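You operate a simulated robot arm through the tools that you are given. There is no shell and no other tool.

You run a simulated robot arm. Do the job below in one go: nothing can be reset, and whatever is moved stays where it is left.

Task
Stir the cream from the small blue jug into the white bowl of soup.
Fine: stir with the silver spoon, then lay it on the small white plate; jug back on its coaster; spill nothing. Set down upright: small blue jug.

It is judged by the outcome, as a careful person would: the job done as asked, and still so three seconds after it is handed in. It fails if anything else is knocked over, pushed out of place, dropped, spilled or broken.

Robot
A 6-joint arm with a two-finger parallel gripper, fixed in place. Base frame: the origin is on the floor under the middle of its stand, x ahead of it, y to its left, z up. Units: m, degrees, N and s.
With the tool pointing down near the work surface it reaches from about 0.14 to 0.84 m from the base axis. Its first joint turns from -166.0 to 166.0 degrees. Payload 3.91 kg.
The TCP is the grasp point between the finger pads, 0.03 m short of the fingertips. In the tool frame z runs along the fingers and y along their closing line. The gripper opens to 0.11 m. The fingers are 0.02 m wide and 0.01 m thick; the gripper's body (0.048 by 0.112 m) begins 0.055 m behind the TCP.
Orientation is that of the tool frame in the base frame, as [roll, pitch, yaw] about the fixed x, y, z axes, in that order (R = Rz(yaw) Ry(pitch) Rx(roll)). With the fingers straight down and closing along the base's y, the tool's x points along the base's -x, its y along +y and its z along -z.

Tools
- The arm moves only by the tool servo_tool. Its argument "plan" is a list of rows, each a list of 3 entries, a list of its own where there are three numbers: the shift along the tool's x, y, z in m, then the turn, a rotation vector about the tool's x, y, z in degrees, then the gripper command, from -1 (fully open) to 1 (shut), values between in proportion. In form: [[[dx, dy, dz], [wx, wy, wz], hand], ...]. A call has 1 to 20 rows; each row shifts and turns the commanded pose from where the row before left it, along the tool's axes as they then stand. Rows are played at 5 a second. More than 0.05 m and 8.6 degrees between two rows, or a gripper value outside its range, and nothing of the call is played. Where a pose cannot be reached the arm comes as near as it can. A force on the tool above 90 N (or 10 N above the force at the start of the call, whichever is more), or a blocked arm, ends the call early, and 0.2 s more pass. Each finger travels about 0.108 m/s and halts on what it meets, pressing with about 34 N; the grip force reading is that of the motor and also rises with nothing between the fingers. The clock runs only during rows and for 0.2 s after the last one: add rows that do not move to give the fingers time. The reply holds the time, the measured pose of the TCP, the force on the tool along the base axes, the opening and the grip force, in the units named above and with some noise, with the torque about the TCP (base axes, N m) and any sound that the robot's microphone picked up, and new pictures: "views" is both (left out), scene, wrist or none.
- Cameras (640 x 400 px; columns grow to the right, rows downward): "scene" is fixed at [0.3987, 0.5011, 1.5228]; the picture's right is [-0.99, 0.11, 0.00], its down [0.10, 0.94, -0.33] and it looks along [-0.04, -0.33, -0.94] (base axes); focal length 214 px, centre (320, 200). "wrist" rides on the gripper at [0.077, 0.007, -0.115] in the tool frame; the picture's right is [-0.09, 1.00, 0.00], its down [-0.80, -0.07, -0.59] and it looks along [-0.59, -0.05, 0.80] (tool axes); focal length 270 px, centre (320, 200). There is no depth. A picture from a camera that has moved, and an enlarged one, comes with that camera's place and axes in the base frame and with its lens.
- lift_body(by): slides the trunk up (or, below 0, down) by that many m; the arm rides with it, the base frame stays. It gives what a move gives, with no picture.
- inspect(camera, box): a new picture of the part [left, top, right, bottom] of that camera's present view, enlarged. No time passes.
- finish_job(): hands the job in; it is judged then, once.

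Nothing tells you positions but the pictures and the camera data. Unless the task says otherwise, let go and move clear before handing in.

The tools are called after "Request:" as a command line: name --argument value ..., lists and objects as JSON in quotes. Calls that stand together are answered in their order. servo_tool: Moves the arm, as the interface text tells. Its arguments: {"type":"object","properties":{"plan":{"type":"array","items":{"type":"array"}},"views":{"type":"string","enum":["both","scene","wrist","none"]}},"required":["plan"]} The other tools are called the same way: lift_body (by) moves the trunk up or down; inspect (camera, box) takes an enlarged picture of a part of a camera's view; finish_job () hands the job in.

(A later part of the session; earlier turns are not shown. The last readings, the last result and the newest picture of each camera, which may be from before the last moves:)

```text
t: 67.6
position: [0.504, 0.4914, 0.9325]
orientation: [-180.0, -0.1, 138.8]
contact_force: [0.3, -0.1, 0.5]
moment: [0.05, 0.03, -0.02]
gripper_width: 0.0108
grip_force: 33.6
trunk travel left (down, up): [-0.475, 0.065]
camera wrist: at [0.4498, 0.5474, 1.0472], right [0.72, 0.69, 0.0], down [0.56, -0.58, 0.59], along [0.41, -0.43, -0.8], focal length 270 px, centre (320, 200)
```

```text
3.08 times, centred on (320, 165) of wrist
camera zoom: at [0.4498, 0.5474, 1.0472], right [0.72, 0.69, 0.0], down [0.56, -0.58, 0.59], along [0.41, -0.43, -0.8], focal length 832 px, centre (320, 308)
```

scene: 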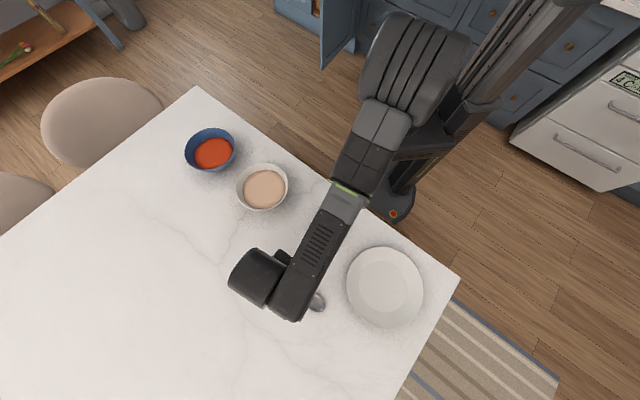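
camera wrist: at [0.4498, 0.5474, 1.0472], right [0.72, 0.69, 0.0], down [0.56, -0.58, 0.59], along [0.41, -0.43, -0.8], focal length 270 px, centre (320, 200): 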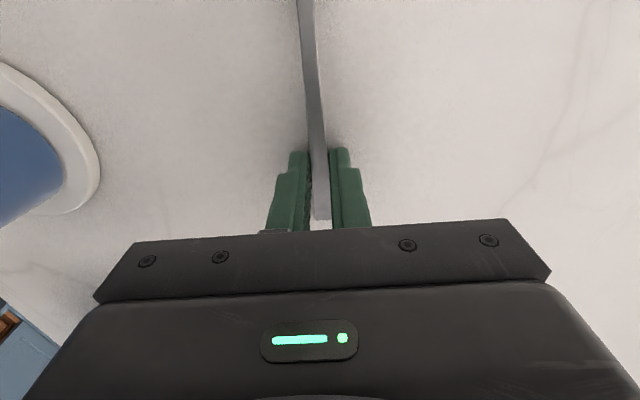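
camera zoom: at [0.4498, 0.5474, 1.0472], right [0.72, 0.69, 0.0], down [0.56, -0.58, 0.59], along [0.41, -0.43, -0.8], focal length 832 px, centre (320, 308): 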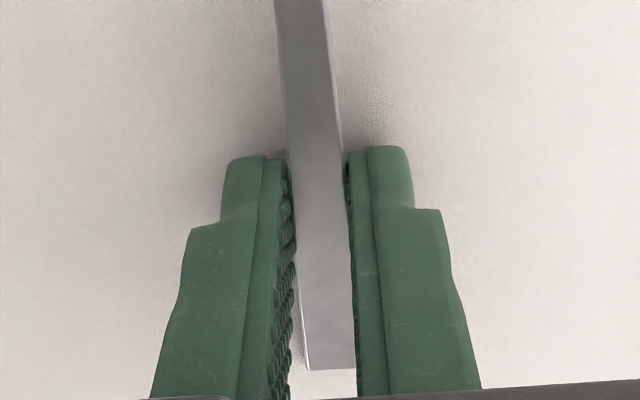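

The handle is gripped at 10.8 mm. Lifting a little to check that the spoon holds level.

Request:
servo_tool --plan '[[[0, 0, -0.005], [0, 0, 0], 1], [[0, 0, -0.01], [0, 0, 0], 1], [[0, 0, -0.02], [0, 0, 0], 1], [[0, 0, -0.03], [0, 0, 0], 1], [[0, 0, -0.03], [0, 0, 0], 1], [[0, 0, -0.03], [0, 0, 0], 1], [[0, 0, 0], [0, 0, 0], 1]]' --views "both"

Request:
inspect --camera "scene" --box '[240, 220, 360, 320]'

Request:
inspect --camera "wrist" --box '[220, 0, 420, 230]'

```text
t: 69.2
position: [0.5044, 0.4928, 1.0577]
orientation: [180.0, 0.0, 138.8]
contact_force: [0.1, -0.4, -0.7]
moment: [0.0, -0.02, -0.03]
gripper_width: 0.0103
grip_force: 33.7
trunk travel left (down, up): [-0.475, 0.065]
camera wrist: at [0.4493, 0.5484, 1.1719], right [0.72, 0.69, 0.0], down [0.56, -0.58, 0.59], along [0.41, -0.43, -0.8], focal length 270 px, centre (320, 200)
```

scene: 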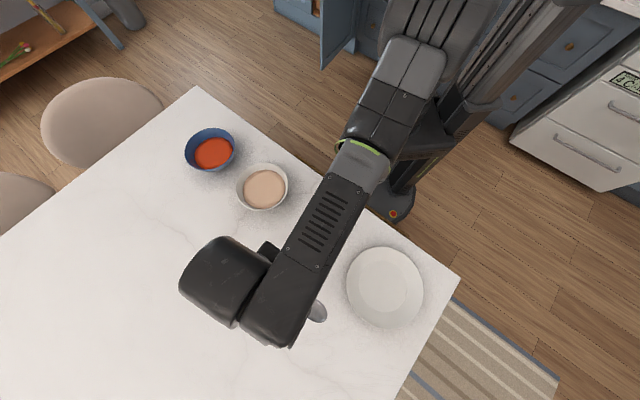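
wrist: 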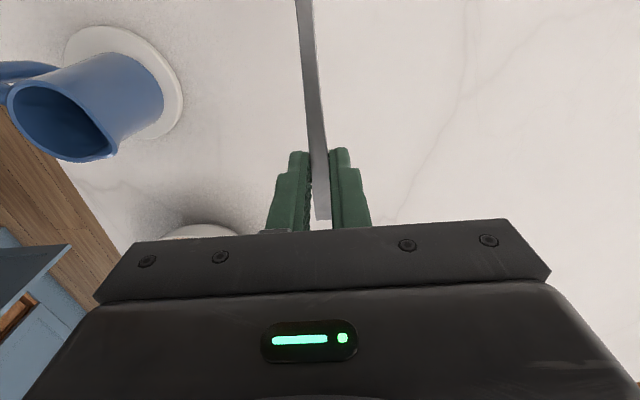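

```text
4.00 times, centred on (300, 270) of scene
camera zoom: at [0.3987, 0.5011, 1.5228], right [-0.99, 0.11, 0.0], down [0.1, 0.94, -0.33], along [-0.04, -0.33, -0.94], focal length 858 px, centre (400, -80)
```

zoom: 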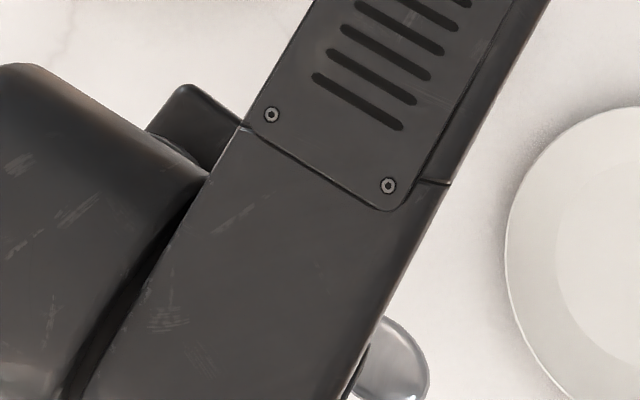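

```text
1.74 times, centred on (320, 115) of wrist
camera zoom: at [0.4493, 0.5484, 1.1719], right [0.72, 0.69, 0.0], down [0.56, -0.58, 0.59], along [0.41, -0.43, -0.8], focal length 470 px, centre (320, 348)
```

zoom: 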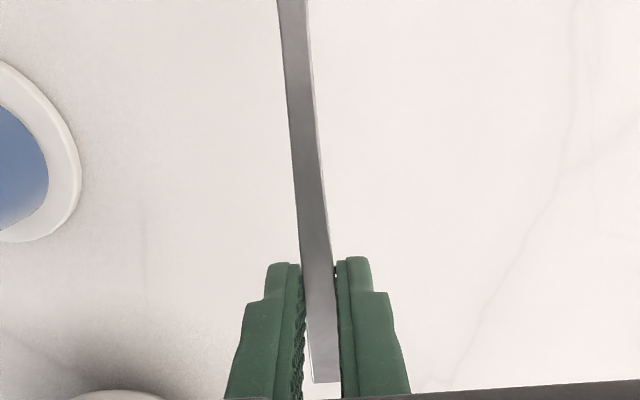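

The spoon came up level. Now I'll rise and carry it to the far side of the bowl, yawing so that it points back toward the robot.

Request:
servo_tool --plan '[[[0, 0, -0.03], [0, 0, 0], 1], [[0, 0, -0.03], [0, 0, 0], 1], [[-0.02215, -0.00624, 0], [0, 0, -6.6], 1], [[-0.02129, -0.00874, 0], [0, 0, -6.6], 1], [[-0.02014, -0.01112, 0], [0, 0, -6.6], 1], [[-0.01873, -0.01337, 0], [0, 0, -6.6], 1], [[-0.01706, -0.01543, 0], [0, 0, -6.6], 1], [[-0.01518, -0.01729, 0], [0, 0, -6.6], 1], [[-0.0131, -0.01892, 0], [0, 0, -6.6], 1], [[-0.01083, -0.02031, 0], [0, 0, -6.6], 1], [[-0.00842, -0.02142, 0], [0, 0, -6.6], 1], [[-0.00591, -0.02224, 0], [0, 0, -6.6], 1], [[0, 0, 0], [0, 0, 0], 1]]' --views "both"

Request:
inspect --camera "scene" --box '[200, 130, 320, 230]'

```text
t: 72.0
position: [0.6309, 0.2984, 1.1176]
orientation: [180.0, 0.0, -155.1]
contact_force: [-0.2, -0.3, -1.6]
moment: [0.02, -0.01, 0.01]
gripper_width: 0.0104
grip_force: 34.0
trunk travel left (down, up): [-0.475, 0.065]
camera wrist: at [0.5567, 0.2719, 1.2329], right [-0.34, 0.94, 0.0], down [0.76, 0.27, 0.59], along [0.56, 0.2, -0.8], focal length 270 px, centre (320, 200)
```

scene: 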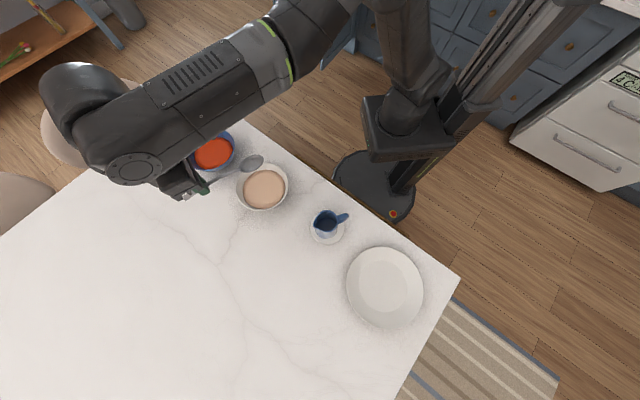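
wrist: 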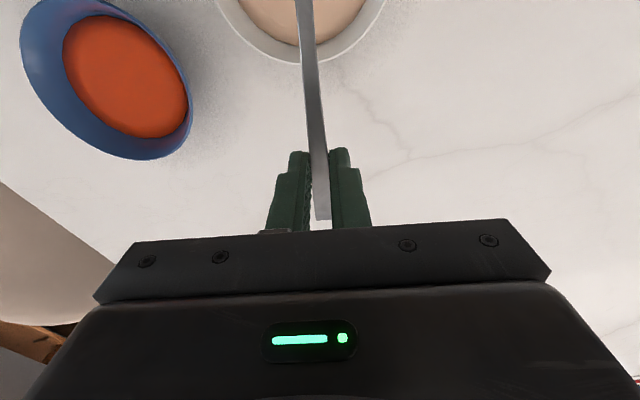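

```text
4.00 times, centred on (260, 180) of scene
camera zoom: at [0.3987, 0.5011, 1.5228], right [-0.99, 0.11, 0.0], down [0.1, 0.94, -0.33], along [-0.04, -0.33, -0.94], focal length 858 px, centre (560, 280)
```

zoom: 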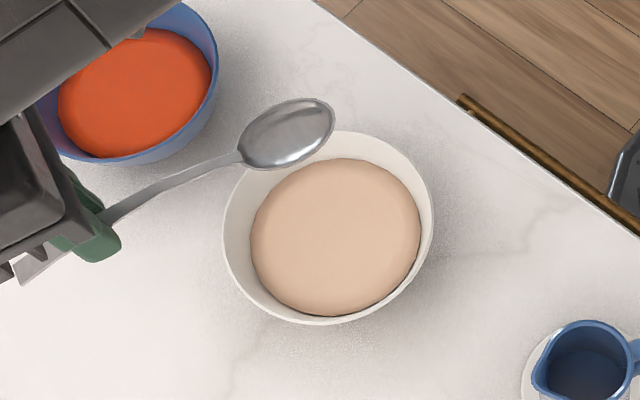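

The spoon is clearly visible, level and clean. I'll tilt it bowl-down about 48° above the rim and move its tip over the centre of the soup.

Request:
servo_tool --plan '[[[0, 0, 0], [0, -6, 0], 1], [[0, 0, 0], [0, -6, 0], 1], [[0, 0, 0], [0, -6, 0], 1], [[0, 0, 0], [0, -6, 0], 1], [[0, 0, 0], [0, -6, 0], 1], [[0, 0, 0], [0, -6, 0], 1], [[0, 0, 0], [0, -6, 0], 1], [[0, 0, 0], [0, -6, 0], 1], [[0.0085, -0.002, -0.0094], [0, 0, 0], 1], [[0.0085, -0.002, -0.0094], [0, 0, 0], 1], [[0.0085, -0.002, -0.0094], [0, 0, 0], 1], [[0, 0, 0], [0, 0, 0], 1]]' --views "both"

Request:
inspect --camera "scene" --box '[210, 140, 306, 220]'

```text
t: 74.6
position: [0.5977, 0.2775, 1.1169]
orientation: [-180.0, 48.0, -155.2]
contact_force: [0.4, 0.0, -0.8]
moment: [-0.03, 0.01, -0.04]
gripper_width: 0.0105
grip_force: 33.8
trunk travel left (down, up): [-0.475, 0.065]
camera wrist: at [0.4698, 0.2273, 1.137], right [-0.36, 0.93, 0.07], down [0.12, -0.02, 0.99], along [0.92, 0.37, -0.1], focal length 270 px, centre (320, 200)
```

scene: 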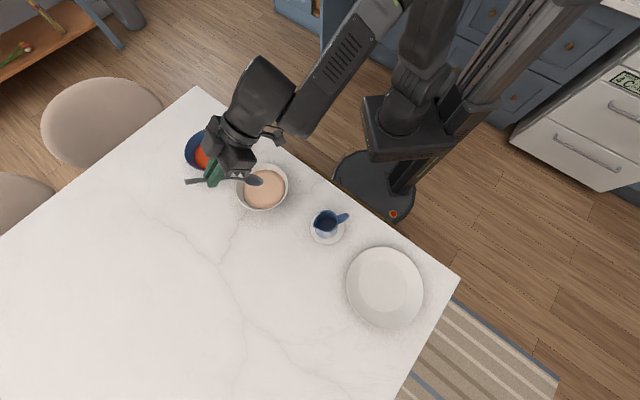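
wrist: 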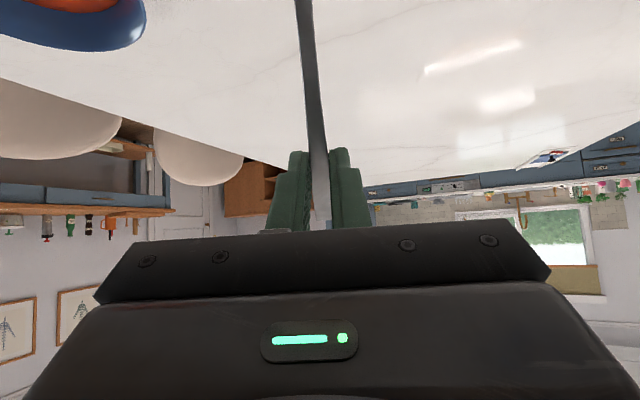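

```text
5.00 times, centred on (258, 180) of scene
camera zoom: at [0.3987, 0.5011, 1.5228], right [-0.99, 0.11, 0.0], down [0.1, 0.94, -0.33], along [-0.04, -0.33, -0.94], focal length 1072 px, centre (630, 300)
```

zoom: 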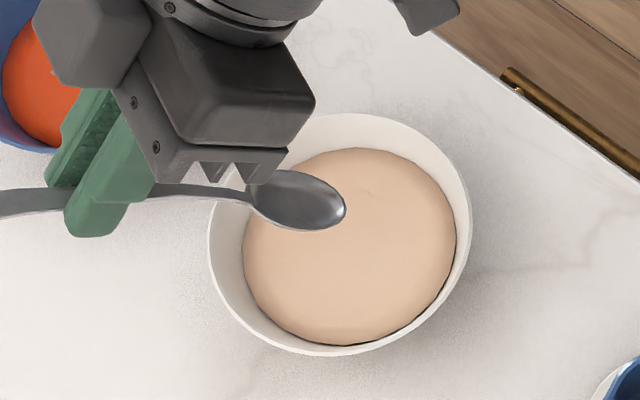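

The spoon tip is about 35 mm above the rim and nearly over the bowl's centre. I'll centre it slightly and lower it to just above the soup, checking before it goes in.

Request:
servo_tool --plan '[[[-0.004, -0.006, 0.0045], [0, 0, 0], 1], [[0.0093, 0, 0.0084], [0, 0, 0], 1], [[0.0093, 0, 0.0084], [0, 0, 0], 1], [[0.0093, 0, 0.0084], [0, 0, 0], 1], [[0.0074, 0, 0.0067], [0, 0, 0], 1], [[0, 0, 0], [0, 0, 0], 1]]' --views "both"

Request:
inspect --camera "scene" --box '[210, 140, 306, 220]'

```text
t: 76.0
position: [0.6113, 0.2758, 1.0949]
orientation: [-179.8, 48.9, -155.2]
contact_force: [0.1, 0.2, 0.0]
moment: [0.04, -0.02, -0.02]
gripper_width: 0.0107
grip_force: 33.8
out of reach, approached as far as the arm can: row 4, 5
trunk travel left (down, up): [-0.475, 0.065]
camera wrist: at [0.4829, 0.2257, 1.1126], right [-0.36, 0.93, 0.06], down [0.1, -0.03, 0.99], along [0.93, 0.37, -0.08], focal length 270 px, centre (320, 200)
```

scene: 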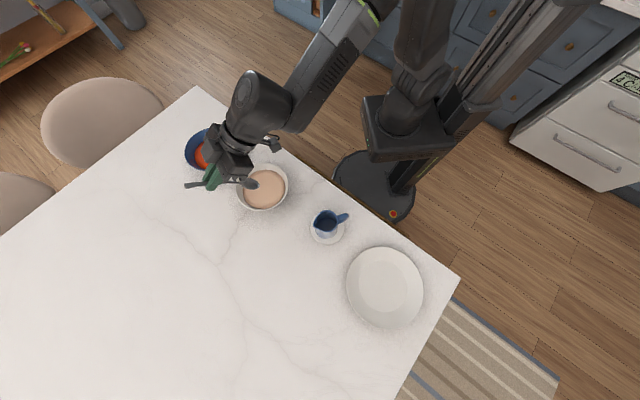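
wrist: 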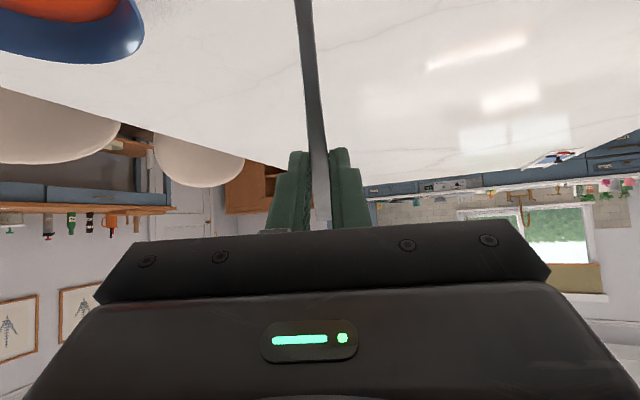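

```text
5.00 times, centred on (258, 180) of scene
camera zoom: at [0.3987, 0.5011, 1.5228], right [-0.99, 0.11, 0.0], down [0.1, 0.94, -0.33], along [-0.04, -0.33, -0.94], focal length 1072 px, centre (630, 300)
```

zoom: 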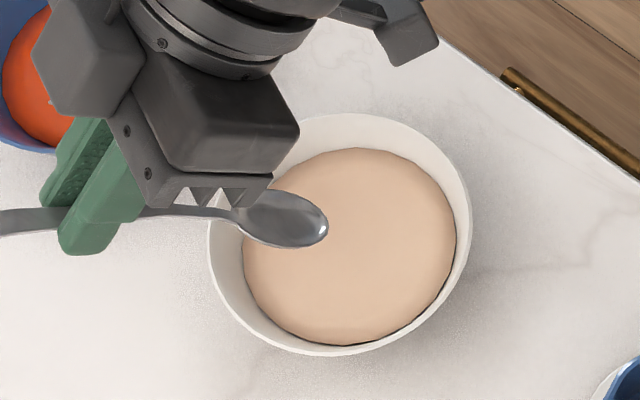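

That pose ran out of arm travel before reaching the soup, so I'll use the trunk instead. First I'll raise the tool back to a comfortable pose above the bowl.

Request:
servo_tool --plan '[[[-0.0174, -0.0006, -0.0181], [0, 0, 0], 1], [[-0.0174, -0.0006, -0.0181], [0, 0, 0], 1], [[-0.0174, -0.0006, -0.0181], [0, 0, 0], 1], [[-0.0174, -0.0006, -0.0181], [0, 0.9, 0], 1], [[0, 0, 0], [0, 0, 0], 1]]' --views "scene"

```text
t: 77.2
position: [0.6118, 0.2675, 1.1916]
orientation: [-179.9, 47.0, -155.2]
contact_force: [-0.8, 0.1, -1.9]
moment: [0.03, -0.02, 0.0]
gripper_width: 0.0103
grip_force: 34.3
out of reach, approached as far as the arm can: row 1
trunk travel left (down, up): [-0.475, 0.065]
```

scene: 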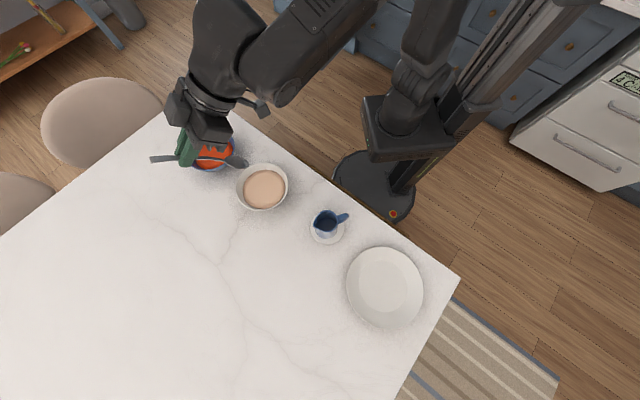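

Request:
lift_body --by -0.1

Request:
inspect --camera "scene" --box '[210, 140, 306, 220]'

```text
t: 78.5
position: [0.6121, 0.2676, 1.0921]
orientation: [-179.9, 47.1, -155.1]
contact_force: [-0.1, 0.9, 0.0]
moment: [0.0, 0.0, -0.02]
gripper_width: 0.0105
grip_force: 34.1
trunk travel left (down, up): [-0.375, 0.165]
```

```text
5.00 times, centred on (258, 180) of scene
camera zoom: at [0.3987, 0.5011, 1.5228], right [-0.99, 0.11, 0.0], down [0.1, 0.94, -0.33], along [-0.04, -0.33, -0.94], focal length 1072 px, centre (630, 300)
```

zoom: 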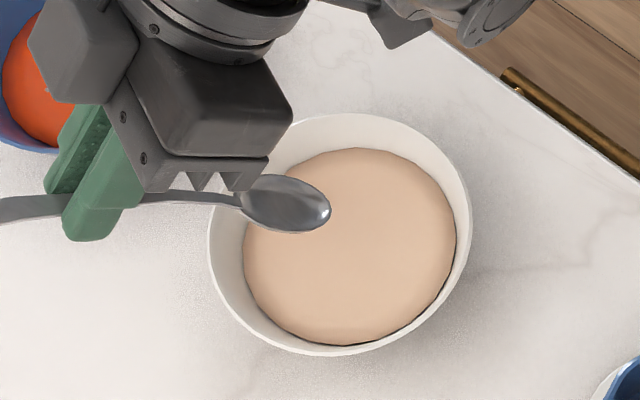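

The trunk lowered nicely and the tip is still inside the rim circle, above the soup. I'll centre it and lower to the soup surface.

Request:
servo_tool --plan '[[[0.0045, 0.0119, -0.0048], [0, 0, 0], 1], [[0.0106, 0, 0.0099], [0, 0, 0], 1], [[0.0106, 0, 0.0099], [0, 0, 0], 1], [[0, 0, 0], [0, 0, 0], 1]]' --views "both"

Request:
inspect --camera "scene" --box '[226, 150, 298, 210]'

```text
t: 79.5
position: [0.6018, 0.2745, 1.0626]
orientation: [180.0, 47.1, -155.2]
contact_force: [0.3, -0.2, -0.3]
moment: [0.02, 0.01, 0.0]
gripper_width: 0.0104
grip_force: 33.8
trunk travel left (down, up): [-0.375, 0.165]
camera wrist: at [0.4743, 0.2256, 1.0839], right [-0.36, 0.93, 0.06], down [0.13, -0.02, 0.99], along [0.92, 0.37, -0.11], focal length 270 px, centre (320, 200)
```

scene: 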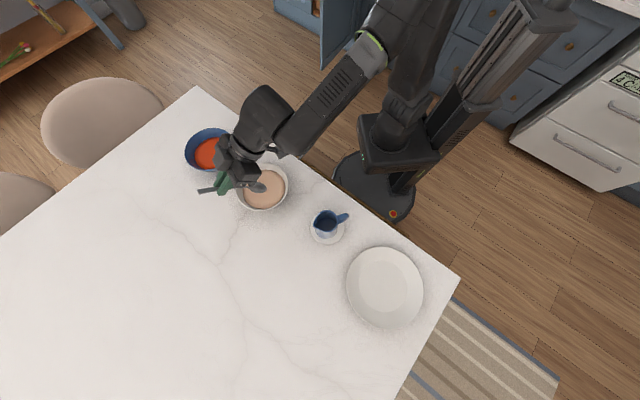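
wrist: 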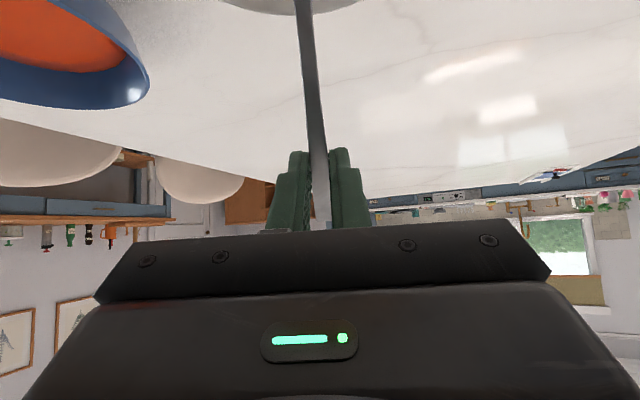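

```text
6.67 times, centred on (262, 180) of scene
camera zoom: at [0.3987, 0.5011, 1.5228], right [-0.99, 0.11, 0.0], down [0.1, 0.94, -0.33], along [-0.04, -0.33, -0.94], focal length 1430 px, centre (707, 333)
```

zoom: 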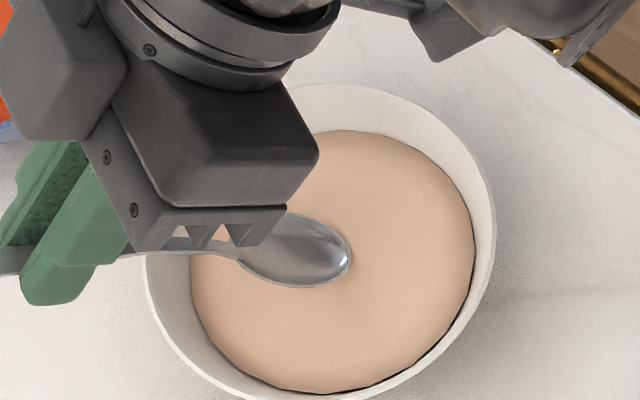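

The tip is right above the centre of the soup. Dipping in gently now.

Request:
servo_tool --plan '[[[0.0048, 0, 0.0045], [0, 0, 0], 1], [[0.0048, 0, 0.0045], [0, 0, 0], 1], [[0.0036, 0, 0.0033], [0, 0, 0], 1], [[0, 0, 0], [0, 0, 0], 1]]' --views "none"

Request:
inspect --camera "scene" --box '[226, 150, 298, 210]'

```text
t: 80.5
position: [0.601, 0.274, 1.0452]
orientation: [179.9, 47.2, -155.1]
contact_force: [0.3, 0.1, -0.4]
moment: [0.01, -0.01, 0.0]
gripper_width: 0.0103
grip_force: 34.2
trunk travel left (down, up): [-0.375, 0.165]
```

```text
6.67 times, centred on (262, 180) of scene
camera zoom: at [0.3987, 0.5011, 1.5228], right [-0.99, 0.11, 0.0], down [0.1, 0.94, -0.33], along [-0.04, -0.33, -0.94], focal length 1430 px, centre (707, 333)
```

zoom: 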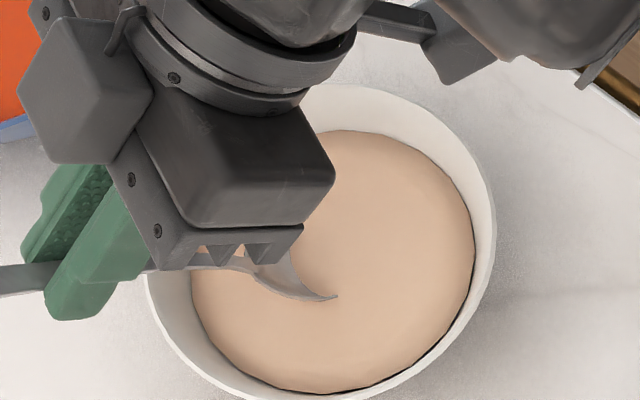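

The spoon's bowl is in the soup with no contact forces. Stirring in a slow circle, one turn first.

Request:
servo_tool --plan '[[[0, 0.01, 0], [0, 0, 0], 1], [[0, 0.01, 0], [0, 0, 0], 1], [[-0.008, -0.00382, 0.00862], [0, 0, 0], 1], [[-0.00494, -0.01, 0.00532], [0, 0, 0], 1], [[0, -0.01236, 0], [0, 0, 0], 1], [[0.00494, -0.01, -0.00532], [0, 0, 0], 1], [[0.008, -0.00382, -0.00862], [0, 0, 0], 1], [[0.008, 0.00382, -0.00862], [0, 0, 0], 1], [[0.00494, 0.01, -0.00532], [0, 0, 0], 1], [[0, 0.01236, 0], [0, 0, 0], 1], [[-0.00494, 0.01, 0.00532], [0, 0, 0], 1], [[-0.008, 0.00382, 0.00862], [0, 0, 0], 1]]' --views "scene"

Request:
inspect --camera "scene" --box '[226, 150, 298, 210]'

```text
t: 83.1
position: [0.5942, 0.2944, 1.0417]
orientation: [-179.9, 47.1, -155.3]
contact_force: [0.2, 0.1, -0.7]
moment: [0.03, 0.02, 0.03]
gripper_width: 0.0107
grip_force: 34.1
trunk travel left (down, up): [-0.375, 0.165]
```

scene: 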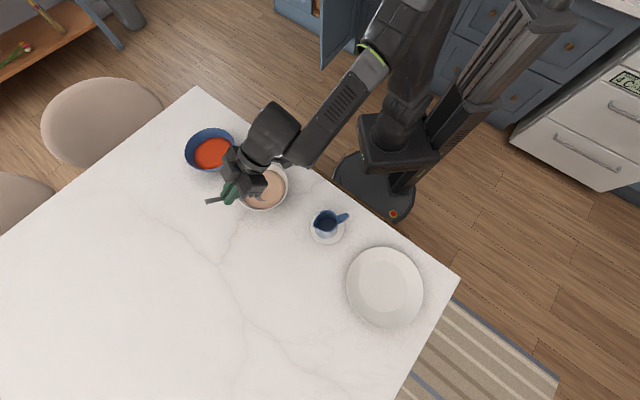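

```text
6.67 times, centred on (262, 180) of scene
camera zoom: at [0.3987, 0.5011, 1.5228], right [-0.99, 0.11, 0.0], down [0.1, 0.94, -0.33], along [-0.04, -0.33, -0.94], focal length 1430 px, centre (707, 333)
```

zoom: 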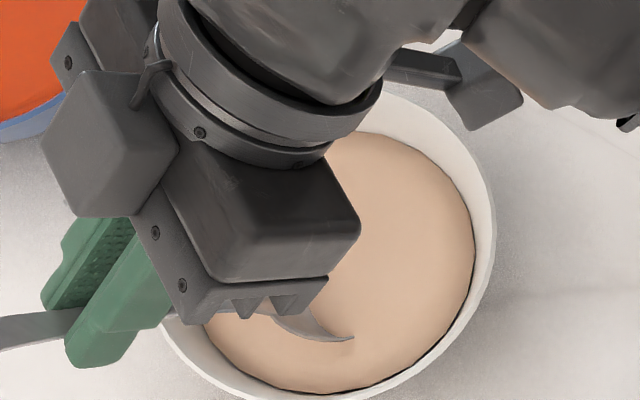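

No resistance, and the surface is changing tone. Two more turns.

Request:
servo_tool --plan '[[[-0.0095, -0.00382, 0.0072], [0, 0, 0], 1], [[-0.00494, -0.01, 0.00532], [0, 0, 0], 1], [[0, -0.01236, 0], [0, 0, 0], 1], [[0.00494, -0.01, -0.00532], [0, 0, 0], 1], [[0.008, -0.00382, -0.00862], [0, 0, 0], 1], [[0.008, 0.00382, -0.00862], [0, 0, 0], 1], [[0.00494, 0.01, -0.00532], [0, 0, 0], 1], [[0, 0.01236, 0], [0, 0, 0], 1], [[-0.00494, 0.01, 0.00532], [0, 0, 0], 1], [[-0.008, 0.00382, 0.00862], [0, 0, 0], 1], [[-0.008, -0.00382, 0.00862], [0, 0, 0], 1], [[-0.00494, -0.01, 0.00532], [0, 0, 0], 1], [[0, -0.01236, 0], [0, 0, 0], 1], [[0.00494, -0.01, -0.00532], [0, 0, 0], 1], [[0.008, -0.00382, -0.00862], [0, 0, 0], 1], [[0.008, 0.00382, -0.00862], [0, 0, 0], 1], [[0.00494, 0.01, -0.00532], [0, 0, 0], 1], [[0, 0.01236, 0], [0, 0, 0], 1], [[-0.00494, 0.01, 0.00532], [0, 0, 0], 1], [[-0.008, 0.00382, 0.00862], [0, 0, 0], 1]]' --views "scene"

Request:
inspect --camera "scene" --box '[226, 150, 298, 210]'

```text
t: 87.3
position: [0.5918, 0.2921, 1.0466]
orientation: [-180.0, 47.1, -155.3]
contact_force: [0.6, -0.4, -0.4]
moment: [-0.01, 0.0, 0.01]
gripper_width: 0.0102
grip_force: 34.1
trunk travel left (down, up): [-0.375, 0.165]
```

scene: 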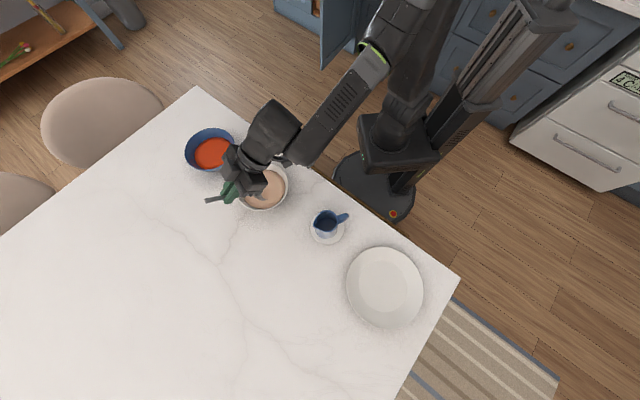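

```text
6.67 times, centred on (262, 180) of scene
camera zoom: at [0.3987, 0.5011, 1.5228], right [-0.99, 0.11, 0.0], down [0.1, 0.94, -0.33], along [-0.04, -0.33, -0.94], focal length 1430 px, centre (707, 333)
```

zoom: 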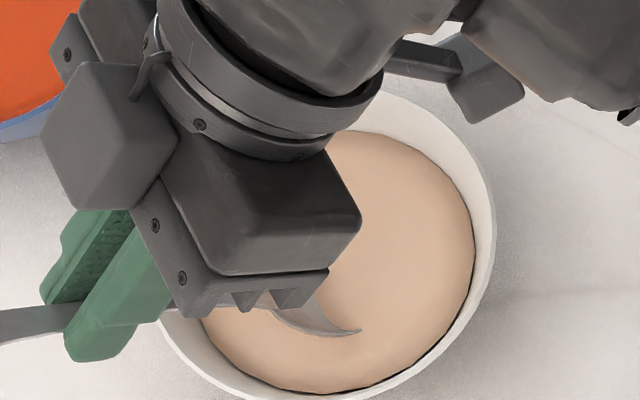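

Still smooth. I'll go slightly deeper and wider for more turns to blend it thoroughly.

Request:
servo_tool --plan '[[[-0.0074, -0.0006, 0.0123], [0, 0, 0], 1], [[-0.0059, -0.012, 0.0064], [0, 0, 0], 1], [[0, -0.0148, 0], [0, 0, 0], 1], [[0.0059, -0.012, -0.0064], [0, 0, 0], 1], [[0.0096, -0.0046, -0.0103], [0, 0, 0], 1], [[0.0096, 0.0046, -0.0103], [0, 0, 0], 1], [[0.0059, 0.012, -0.0064], [0, 0, 0], 1], [[0, 0.0148, 0], [0, 0, 0], 1], [[-0.0059, 0.012, 0.0064], [0, 0, 0], 1], [[-0.0096, 0.0046, 0.0103], [0, 0, 0], 1], [[-0.0096, -0.0046, 0.0103], [0, 0, 0], 1], [[-0.0059, -0.012, 0.0064], [0, 0, 0], 1], [[0, -0.0148, 0], [0, 0, 0], 1], [[0.0059, -0.012, -0.0064], [0, 0, 0], 1], [[0.0096, -0.0046, -0.0103], [0, 0, 0], 1], [[0.0096, 0.0046, -0.0103], [0, 0, 0], 1], [[0.0059, 0.012, -0.0064], [0, 0, 0], 1], [[0, 0.0148, 0], [0, 0, 0], 1], [[-0.0059, 0.012, 0.0064], [0, 0, 0], 1], [[-0.0096, 0.0046, 0.0103], [0, 0, 0], 1]]' --views "none"

Request:
servo_tool --plan '[[[-0.0096, -0.0046, 0.0103], [0, 0, 0], 1], [[-0.0059, -0.012, 0.0064], [0, 0, 0], 1], [[0, -0.0148, 0], [0, 0, 0], 1], [[0.0059, -0.012, -0.0064], [0, 0, 0], 1], [[0.0096, -0.0046, -0.0103], [0, 0, 0], 1], [[0.0096, 0.0046, -0.0103], [0, 0, 0], 1], [[0.0059, 0.012, -0.0064], [0, 0, 0], 1], [[0, 0.0148, 0], [0, 0, 0], 1], [[-0.0059, 0.012, 0.0064], [0, 0, 0], 1], [[-0.0096, 0.0046, 0.0103], [0, 0, 0], 1], [[-0.0096, -0.0046, 0.0103], [0, 0, 0], 1], [[-0.0059, -0.012, 0.0064], [0, 0, 0], 1], [[0, -0.0148, 0], [0, 0, 0], 1], [[0.0059, -0.012, -0.0064], [0, 0, 0], 1], [[0.0096, -0.0046, -0.0103], [0, 0, 0], 1], [[0.0096, 0.0046, -0.0103], [0, 0, 0], 1], [[0.0059, 0.012, -0.0064], [0, 0, 0], 1], [[0, 0.0148, 0], [0, 0, 0], 1], [[-0.0059, 0.012, 0.0064], [0, 0, 0], 1], [[-0.0096, 0.0046, 0.0103], [0, 0, 0], 1]]' --views "scene"

Request:
inspect --camera "scene" --box '[226, 150, 298, 210]'

```text
t: 91.5
position: [0.5909, 0.2978, 1.0427]
orientation: [-180.0, 47.1, -155.2]
contact_force: [0.6, -0.3, -1.0]
moment: [-0.01, -0.03, 0.0]
gripper_width: 0.0106
grip_force: 33.6
trunk travel left (down, up): [-0.375, 0.165]
```

```text
t: 95.7
position: [0.592, 0.2986, 1.0411]
orientation: [-180.0, 47.2, -155.2]
contact_force: [-0.9, 0.2, -1.2]
moment: [-0.01, 0.0, -0.04]
gripper_width: 0.0106
grip_force: 34.3
trunk travel left (down, up): [-0.375, 0.165]
```

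scene: 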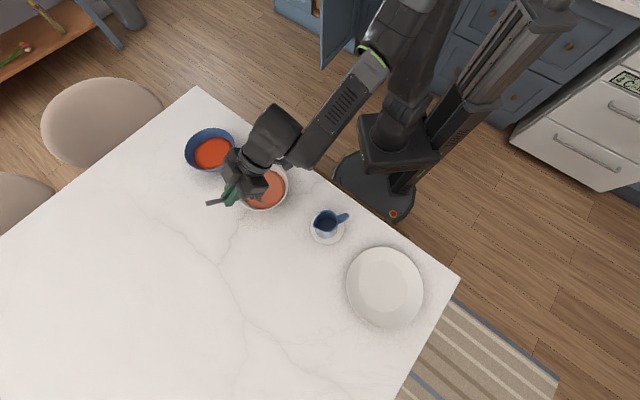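

```text
6.67 times, centred on (262, 180) of scene
camera zoom: at [0.3987, 0.5011, 1.5228], right [-0.99, 0.11, 0.0], down [0.1, 0.94, -0.33], along [-0.04, -0.33, -0.94], focal length 1430 px, centre (707, 333)
```

zoom: 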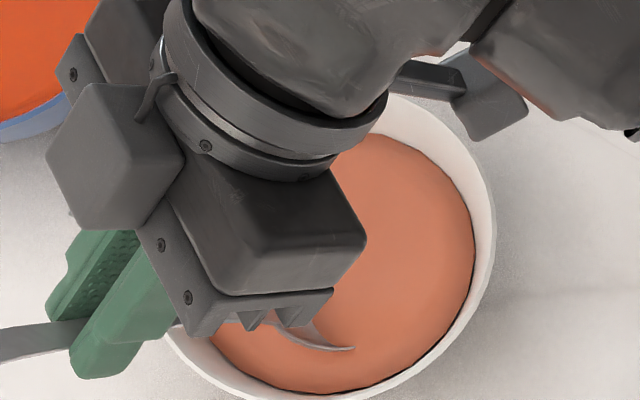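

The soup has visibly blended to a uniform, creamy orange. Two more turns to make sure it's fully mixed.

Request:
servo_tool --plan '[[[-0.0096, -0.0046, 0.0103], [0, 0, 0], 1], [[-0.0059, -0.012, 0.0064], [0, 0, 0], 1], [[0, -0.0148, 0], [0, 0, 0], 1], [[0.0059, -0.012, -0.0064], [0, 0, 0], 1], [[0.0096, -0.0046, -0.0103], [0, 0, 0], 1], [[0.0096, 0.0046, -0.0103], [0, 0, 0], 1], [[0.0059, 0.012, -0.0064], [0, 0, 0], 1], [[0, 0.0148, 0], [0, 0, 0], 1], [[-0.0059, 0.012, 0.0064], [0, 0, 0], 1], [[-0.0096, 0.0046, 0.0103], [0, 0, 0], 1], [[-0.0096, -0.0046, 0.0103], [0, 0, 0], 1], [[-0.0059, -0.012, 0.0064], [0, 0, 0], 1], [[0, -0.0148, 0], [0, 0, 0], 1], [[0.0059, -0.012, -0.0064], [0, 0, 0], 1], [[0.0096, -0.0046, -0.0103], [0, 0, 0], 1], [[0.0096, 0.0046, -0.0103], [0, 0, 0], 1], [[0.0059, 0.012, -0.0064], [0, 0, 0], 1], [[0, 0.0148, 0], [0, 0, 0], 1], [[-0.0059, 0.012, 0.0064], [0, 0, 0], 1], [[-0.0096, 0.0046, 0.0103], [0, 0, 0], 1]]' --views "scene"

Request:
inspect --camera "scene" --box '[226, 150, 298, 210]'

```text
t: 99.9
position: [0.5924, 0.297, 1.0442]
orientation: [180.0, 47.1, -155.2]
contact_force: [-0.5, -0.4, -0.7]
moment: [0.02, 0.02, -0.04]
gripper_width: 0.0101
grip_force: 34.6
trunk travel left (down, up): [-0.375, 0.165]
```

scene: 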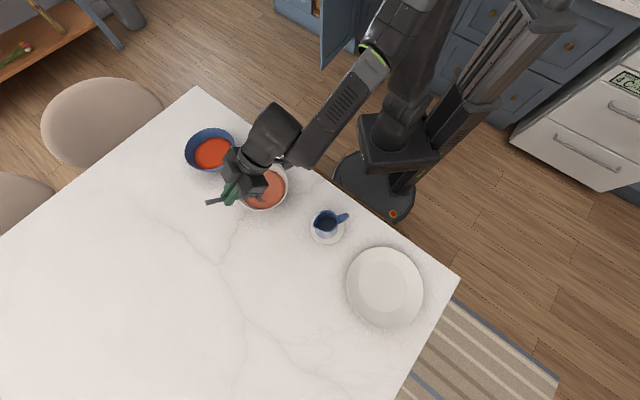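

```text
6.67 times, centred on (262, 180) of scene
camera zoom: at [0.3987, 0.5011, 1.5228], right [-0.99, 0.11, 0.0], down [0.1, 0.94, -0.33], along [-0.04, -0.33, -0.94], focal length 1430 px, centre (707, 333)
```

zoom: 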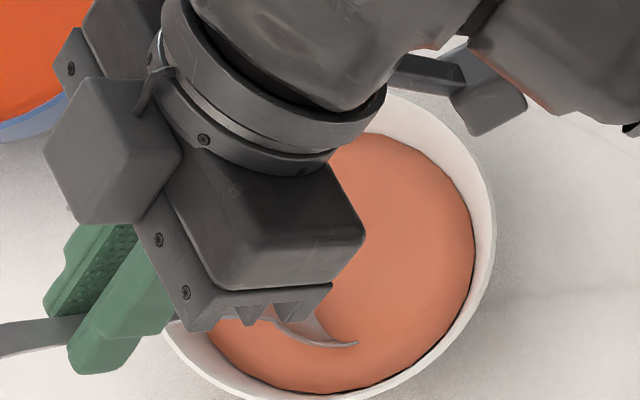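

Fully blended and stable. I'll bring the spoon back to the centre, lift it just clear of the soup, and let it drip over the bowl for a couple of seconds.

Request:
servo_tool --plan '[[[0, -0.012, 0], [0, 0, 0], 1], [[0, -0.012, 0], [0, 0, 0], 1], [[-0.0073, 0, -0.0068], [0, 0, 0], 1], [[-0.0073, 0, -0.0068], [0, 0, 0], 1], [[-0.0073, 0, -0.0068], [0, 0, 0], 1], [[-0.0037, 0, -0.0034], [0, 0, 0], 1], [[0, 0, 0], [0, 0, 0], 1], [[0, 0, 0], [0, 0, 0], 1], [[0, 0, 0], [0, 0, 0], 1], [[0, 0, 0], [0, 0, 0], 1], [[0, 0, 0], [0, 0, 0], 1], [[0, 0, 0], [0, 0, 0], 1], [[0, 0, 0], [0, 0, 0], 1], [[0, 0, 0], [0, 0, 0], 1], [[0, 0, 0], [0, 0, 0], 1], [[0, 0, 0], [0, 0, 0], 1], [[0, 0, 0], [0, 0, 0], 1], [[0, 0, 0], [0, 0, 0], 1]]' --views "scene"

Request:
inspect --camera "scene" --box '[226, 150, 298, 210]'

```text
t: 103.7
position: [0.6013, 0.2749, 1.0775]
orientation: [-179.9, 47.1, -155.2]
contact_force: [-1.0, 0.1, -0.4]
moment: [0.01, -0.01, 0.01]
gripper_width: 0.0104
grip_force: 34.1
trunk travel left (down, up): [-0.375, 0.165]
```

scene: 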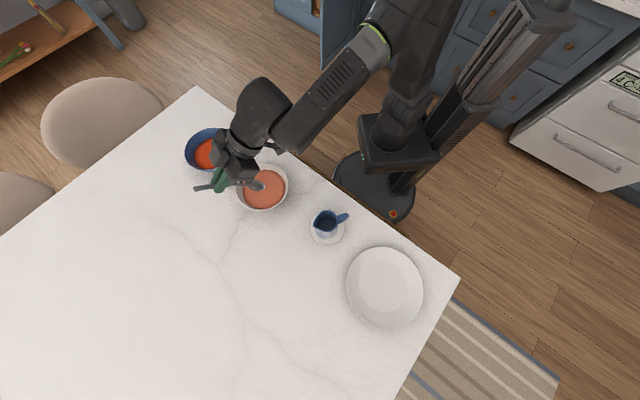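

```text
6.67 times, centred on (262, 180) of scene
camera zoom: at [0.3987, 0.5011, 1.5228], right [-0.99, 0.11, 0.0], down [0.1, 0.94, -0.33], along [-0.04, -0.33, -0.94], focal length 1430 px, centre (707, 333)
```

zoom: 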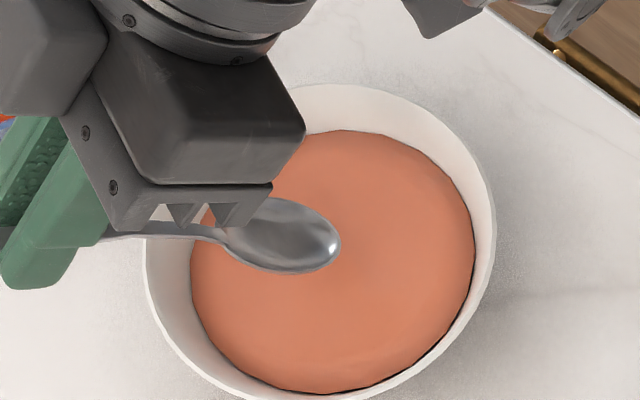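

The spoon looks clean and the soup is evenly blended. I'll raise the trunk back up to get the spoon well clear.

Request:
lift_body --by 0.1

```text
t: 105.1
position: [0.6016, 0.2762, 1.1788]
orientation: [180.0, 47.1, -155.2]
contact_force: [0.4, -1.2, -0.7]
moment: [0.02, -0.02, 0.04]
gripper_width: 0.0104
grip_force: 33.4
trunk travel left (down, up): [-0.475, 0.065]
```

Now untilting to almost level (bowl 5° down) and carrying the spoon over toward the plate.

Request:
servo_tool --plan '[[[0, 0, 0], [0, 6, 0], 1], [[0, 0, 0], [0, 6, 0], 1], [[0, 0, 0], [0, 6, 0], 1], [[0, 0, 0], [0, 6, 0], 1], [[0, 0, 0], [0, 6, 0], 1], [[0, 0, 0], [0, 6, 0], 1], [[0, 0, 0], [0, 6, 0], 1], [[0.01306, 0.03339, -0.00117], [0, 0, 0], 1], [[0.01306, 0.03339, -0.00117], [0, 0, 0], 1], [[0.01306, 0.03339, -0.00117], [0, 0, 0], 1], [[0.01306, 0.03339, -0.00117], [0, 0, 0], 1], [[0.01306, 0.03339, -0.00117], [0, 0, 0], 1], [[0.01306, 0.03339, -0.00117], [0, 0, 0], 1], [[0.01306, 0.03339, -0.00117], [0, 0, 0], 1], [[0.01306, 0.03339, -0.00117], [0, 0, 0], 1], [[0.01306, 0.03339, -0.00117], [0, 0, 0], 1], [[0.01306, 0.03339, -0.00117], [0, 0, 0], 1], [[0.01306, 0.03339, -0.00117], [0, 0, 0], 1], [[0.01306, 0.03339, -0.00117], [0, 0, 0], 1]]' --views "both"

Request:
inspect --camera "scene" --box '[320, 220, 464, 340]'

```text
t: 109.1
position: [0.2876, 0.5745, 1.1776]
orientation: [-180.0, 5.2, -155.2]
contact_force: [0.4, 0.0, 0.1]
moment: [0.0, -0.05, 0.0]
gripper_width: 0.0104
grip_force: 34.5
trunk travel left (down, up): [-0.475, 0.065]
camera wrist: at [0.2052, 0.5442, 1.285], right [-0.34, 0.94, 0.01], down [0.71, 0.25, 0.66], along [0.62, 0.23, -0.75], focal length 270 px, centre (320, 200)
```

scene: 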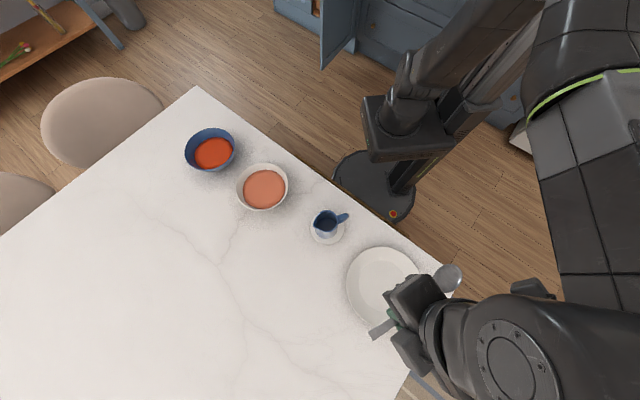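
wrist: 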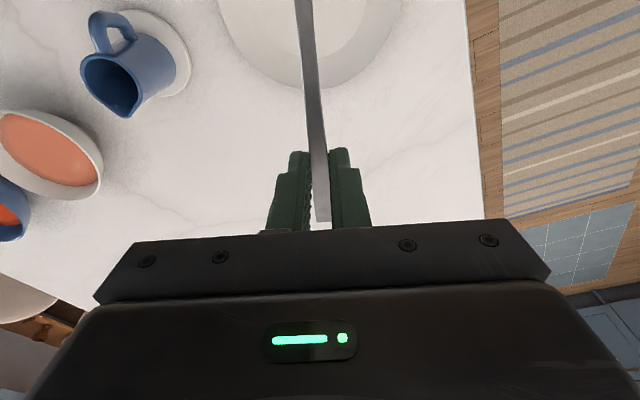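

```text
3.33 times, centred on (392, 280) of scene
camera zoom: at [0.3987, 0.5011, 1.5228], right [-0.99, 0.11, 0.0], down [0.1, 0.94, -0.33], along [-0.04, -0.33, -0.94], focal length 715 px, centre (80, -67)
```

zoom: 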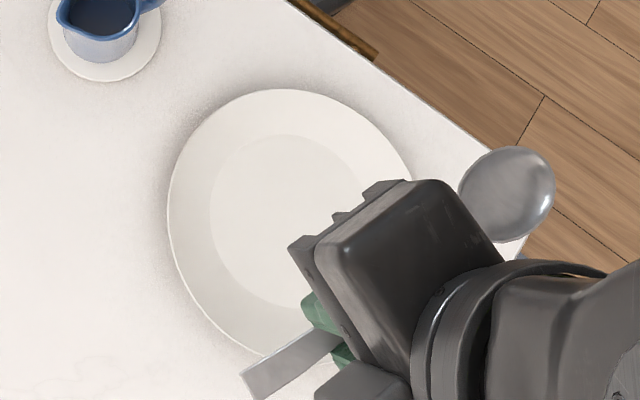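

The spoon is lined up across the plate, bowl toward the far edge and handle over the near rim. Lowering most of the way.

Request:
servo_tool --plan '[[[0.0032, 0, 0.0349], [0, 0, 0], 1], [[0.0032, 0, 0.0349], [0, 0, 0], 1], [[0.0032, 0, 0.0349], [0, 0, 0], 1], [[0.0032, 0, 0.0349], [0, 0, 0], 1], [[0.0032, 0, 0.0349], [0, 0, 0], 1], [[0.0027, 0, 0.0299], [0, 0, 0], 1], [[0, 0, 0], [0, 0, 0], 1]]' --views "both"

Request:
inspect --camera "scene" --box '[320, 220, 464, 340]'

Request:
inspect --camera "wrist" --box '[200, 0, 440, 230]'

```text
t: 110.7
position: [0.2896, 0.5731, 0.9722]
orientation: [-180.0, 5.1, -155.2]
contact_force: [0.4, 0.2, -0.5]
moment: [0.01, -0.04, -0.02]
gripper_width: 0.0106
grip_force: 33.5
trunk travel left (down, up): [-0.475, 0.065]
camera wrist: at [0.2068, 0.5426, 1.079], right [-0.34, 0.94, 0.01], down [0.71, 0.25, 0.66], along [0.62, 0.23, -0.75], focal length 270 px, centre (320, 200)
```

scene: 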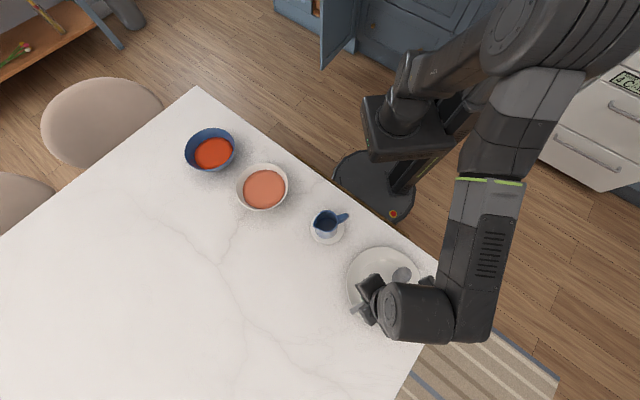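
wrist: 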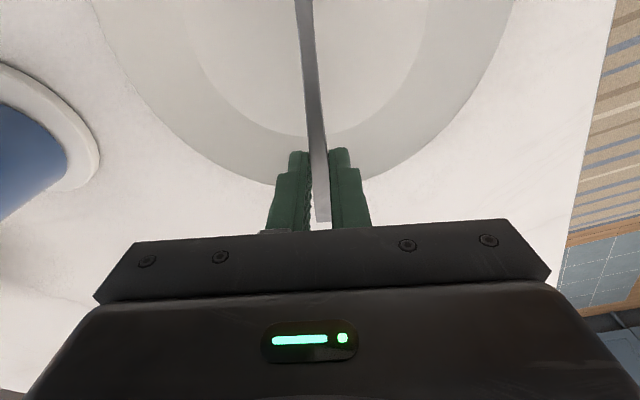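

```text
3.33 times, centred on (392, 280) of scene
camera zoom: at [0.3987, 0.5011, 1.5228], right [-0.99, 0.11, 0.0], down [0.1, 0.94, -0.33], along [-0.04, -0.33, -0.94], focal length 715 px, centre (80, -67)
```

zoom: 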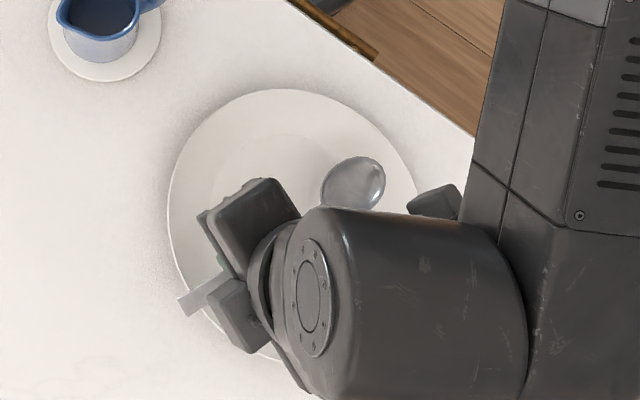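

```text
1.74 times, centred on (320, 115) of wrist
camera zoom: at [0.2068, 0.5426, 1.079], right [-0.34, 0.94, 0.01], down [0.71, 0.25, 0.66], along [0.62, 0.23, -0.75], focal length 470 px, centre (320, 348)
```

zoom: 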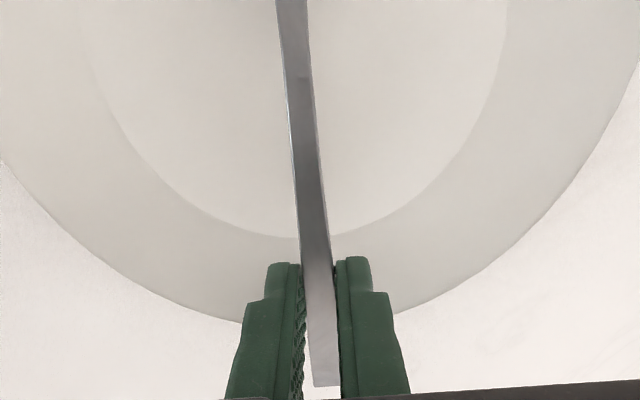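

The spoon sits right across the plate. Lowering the last centimetres in small steps while watching the force.

Request:
servo_tool --plan '[[[0.0004, 0, 0.005], [0, 0, 0], 1], [[0.0004, 0, 0.004], [0, 0, 0], 1], [[0.0003, 0, 0.003], [0, 0, 0], 1], [[0.0003, 0, 0.003], [0, 0, 0], 1], [[0, 0, 0], [0, 0, 0], 1]]' --views "wrist"

Request:
inspect --camera "wrist" --box '[200, 0, 440, 230]'

Request:
inspect --camera "scene" --box '[340, 235, 436, 320]'

```text
t: 111.9
position: [0.2895, 0.5729, 0.957]
orientation: [-180.0, 5.1, -155.2]
contact_force: [-0.1, 0.6, -0.5]
moment: [-0.07, -0.02, 0.0]
gripper_width: 0.0102
grip_force: 34.2
trunk travel left (down, up): [-0.475, 0.065]
camera wrist: at [0.2074, 0.5433, 1.0656], right [-0.34, 0.94, 0.01], down [0.71, 0.25, 0.66], along [0.62, 0.23, -0.75], focal length 270 px, centre (320, 200)
```

wrist: 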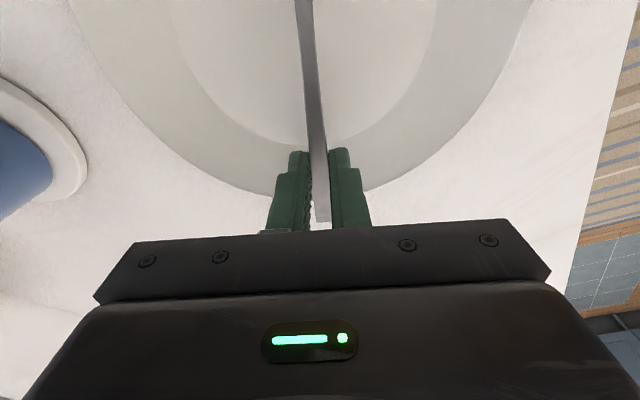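

```text
1.74 times, centred on (320, 115) of wrist
camera zoom: at [0.2074, 0.5433, 1.0656], right [-0.34, 0.94, 0.01], down [0.71, 0.25, 0.66], along [0.62, 0.23, -0.75], focal length 470 px, centre (320, 348)
```

zoom: 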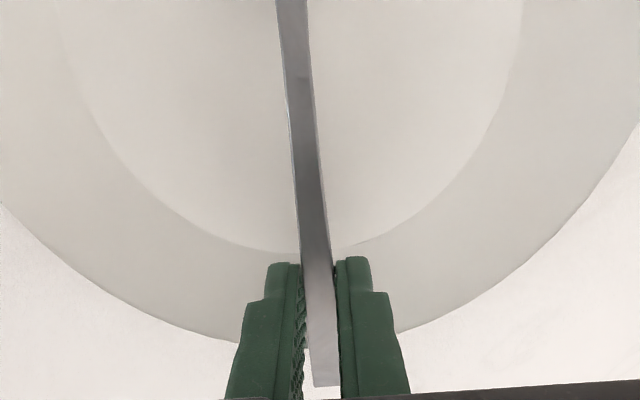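

```text
4.71 times, centred on (388, 278) of scene
camera zoom: at [0.3987, 0.5011, 1.5228], right [-0.99, 0.11, 0.0], down [0.1, 0.94, -0.33], along [-0.04, -0.33, -0.94], focal length 1009 px, centre (0, -165)
```

zoom: 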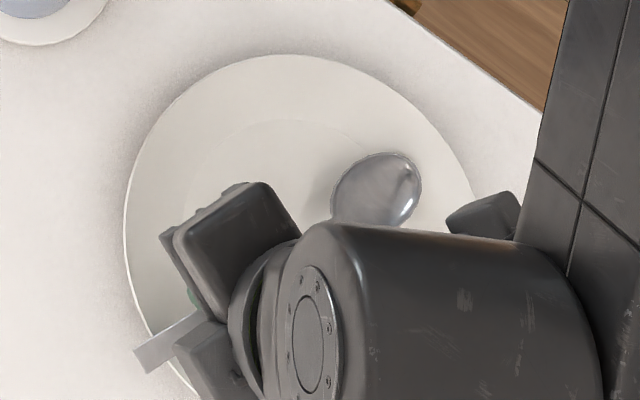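

Request:
servo_tool --plan '[[[0.0002, 0, 0.002], [0, 0, 0], 1], [[0.0002, 0, 0.002], [0, 0, 0], 1], [[0, 0, 0], [0, 0, 0], 1]]' --views "none"

```text
t: 112.7
position: [0.2905, 0.5741, 0.9548]
orientation: [180.0, 5.1, -155.2]
contact_force: [0.0, 0.0, -0.6]
moment: [0.01, -0.02, -0.03]
gripper_width: 0.0104
grip_force: 33.9
trunk travel left (down, up): [-0.475, 0.065]
```

Request:
servo_tool --plan '[[[0.0002, 0, 0.0015], [0, 0, 0], 1], [[0.0001, 0, 0.0015], [0, 0, 0], 1], [[0, 0, 0], [0, 0, 0], 1]]' --views "none"

```text
t: 113.5
position: [0.2908, 0.5732, 0.9528]
orientation: [179.9, 5.1, -155.2]
contact_force: [0.7, 0.9, 7.6]
moment: [-0.37, 0.75, 0.02]
gripper_width: 0.0104
grip_force: 34.1
trunk travel left (down, up): [-0.475, 0.065]
```

The spoon's bowl has touched the plate; the moment places the contact there. Now I'll lower the handle end toward the rim by pivoting about the bowl.

Request:
servo_tool --plan '[[[0, 0, 0.0012], [0, 1, 0], 1], [[0, 0, 0.0018], [0, 1, 0], 1], [[0, 0, 0], [0, 0, 0], 1]]' --views "none"

```text
t: 114.3
position: [0.2916, 0.5729, 0.9505]
orientation: [179.9, 3.2, -155.2]
contact_force: [5.5, 2.4, 15.6]
moment: [0.21, -0.25, 0.07]
gripper_width: 0.0102
grip_force: 34.1
trunk travel left (down, up): [-0.475, 0.065]
```

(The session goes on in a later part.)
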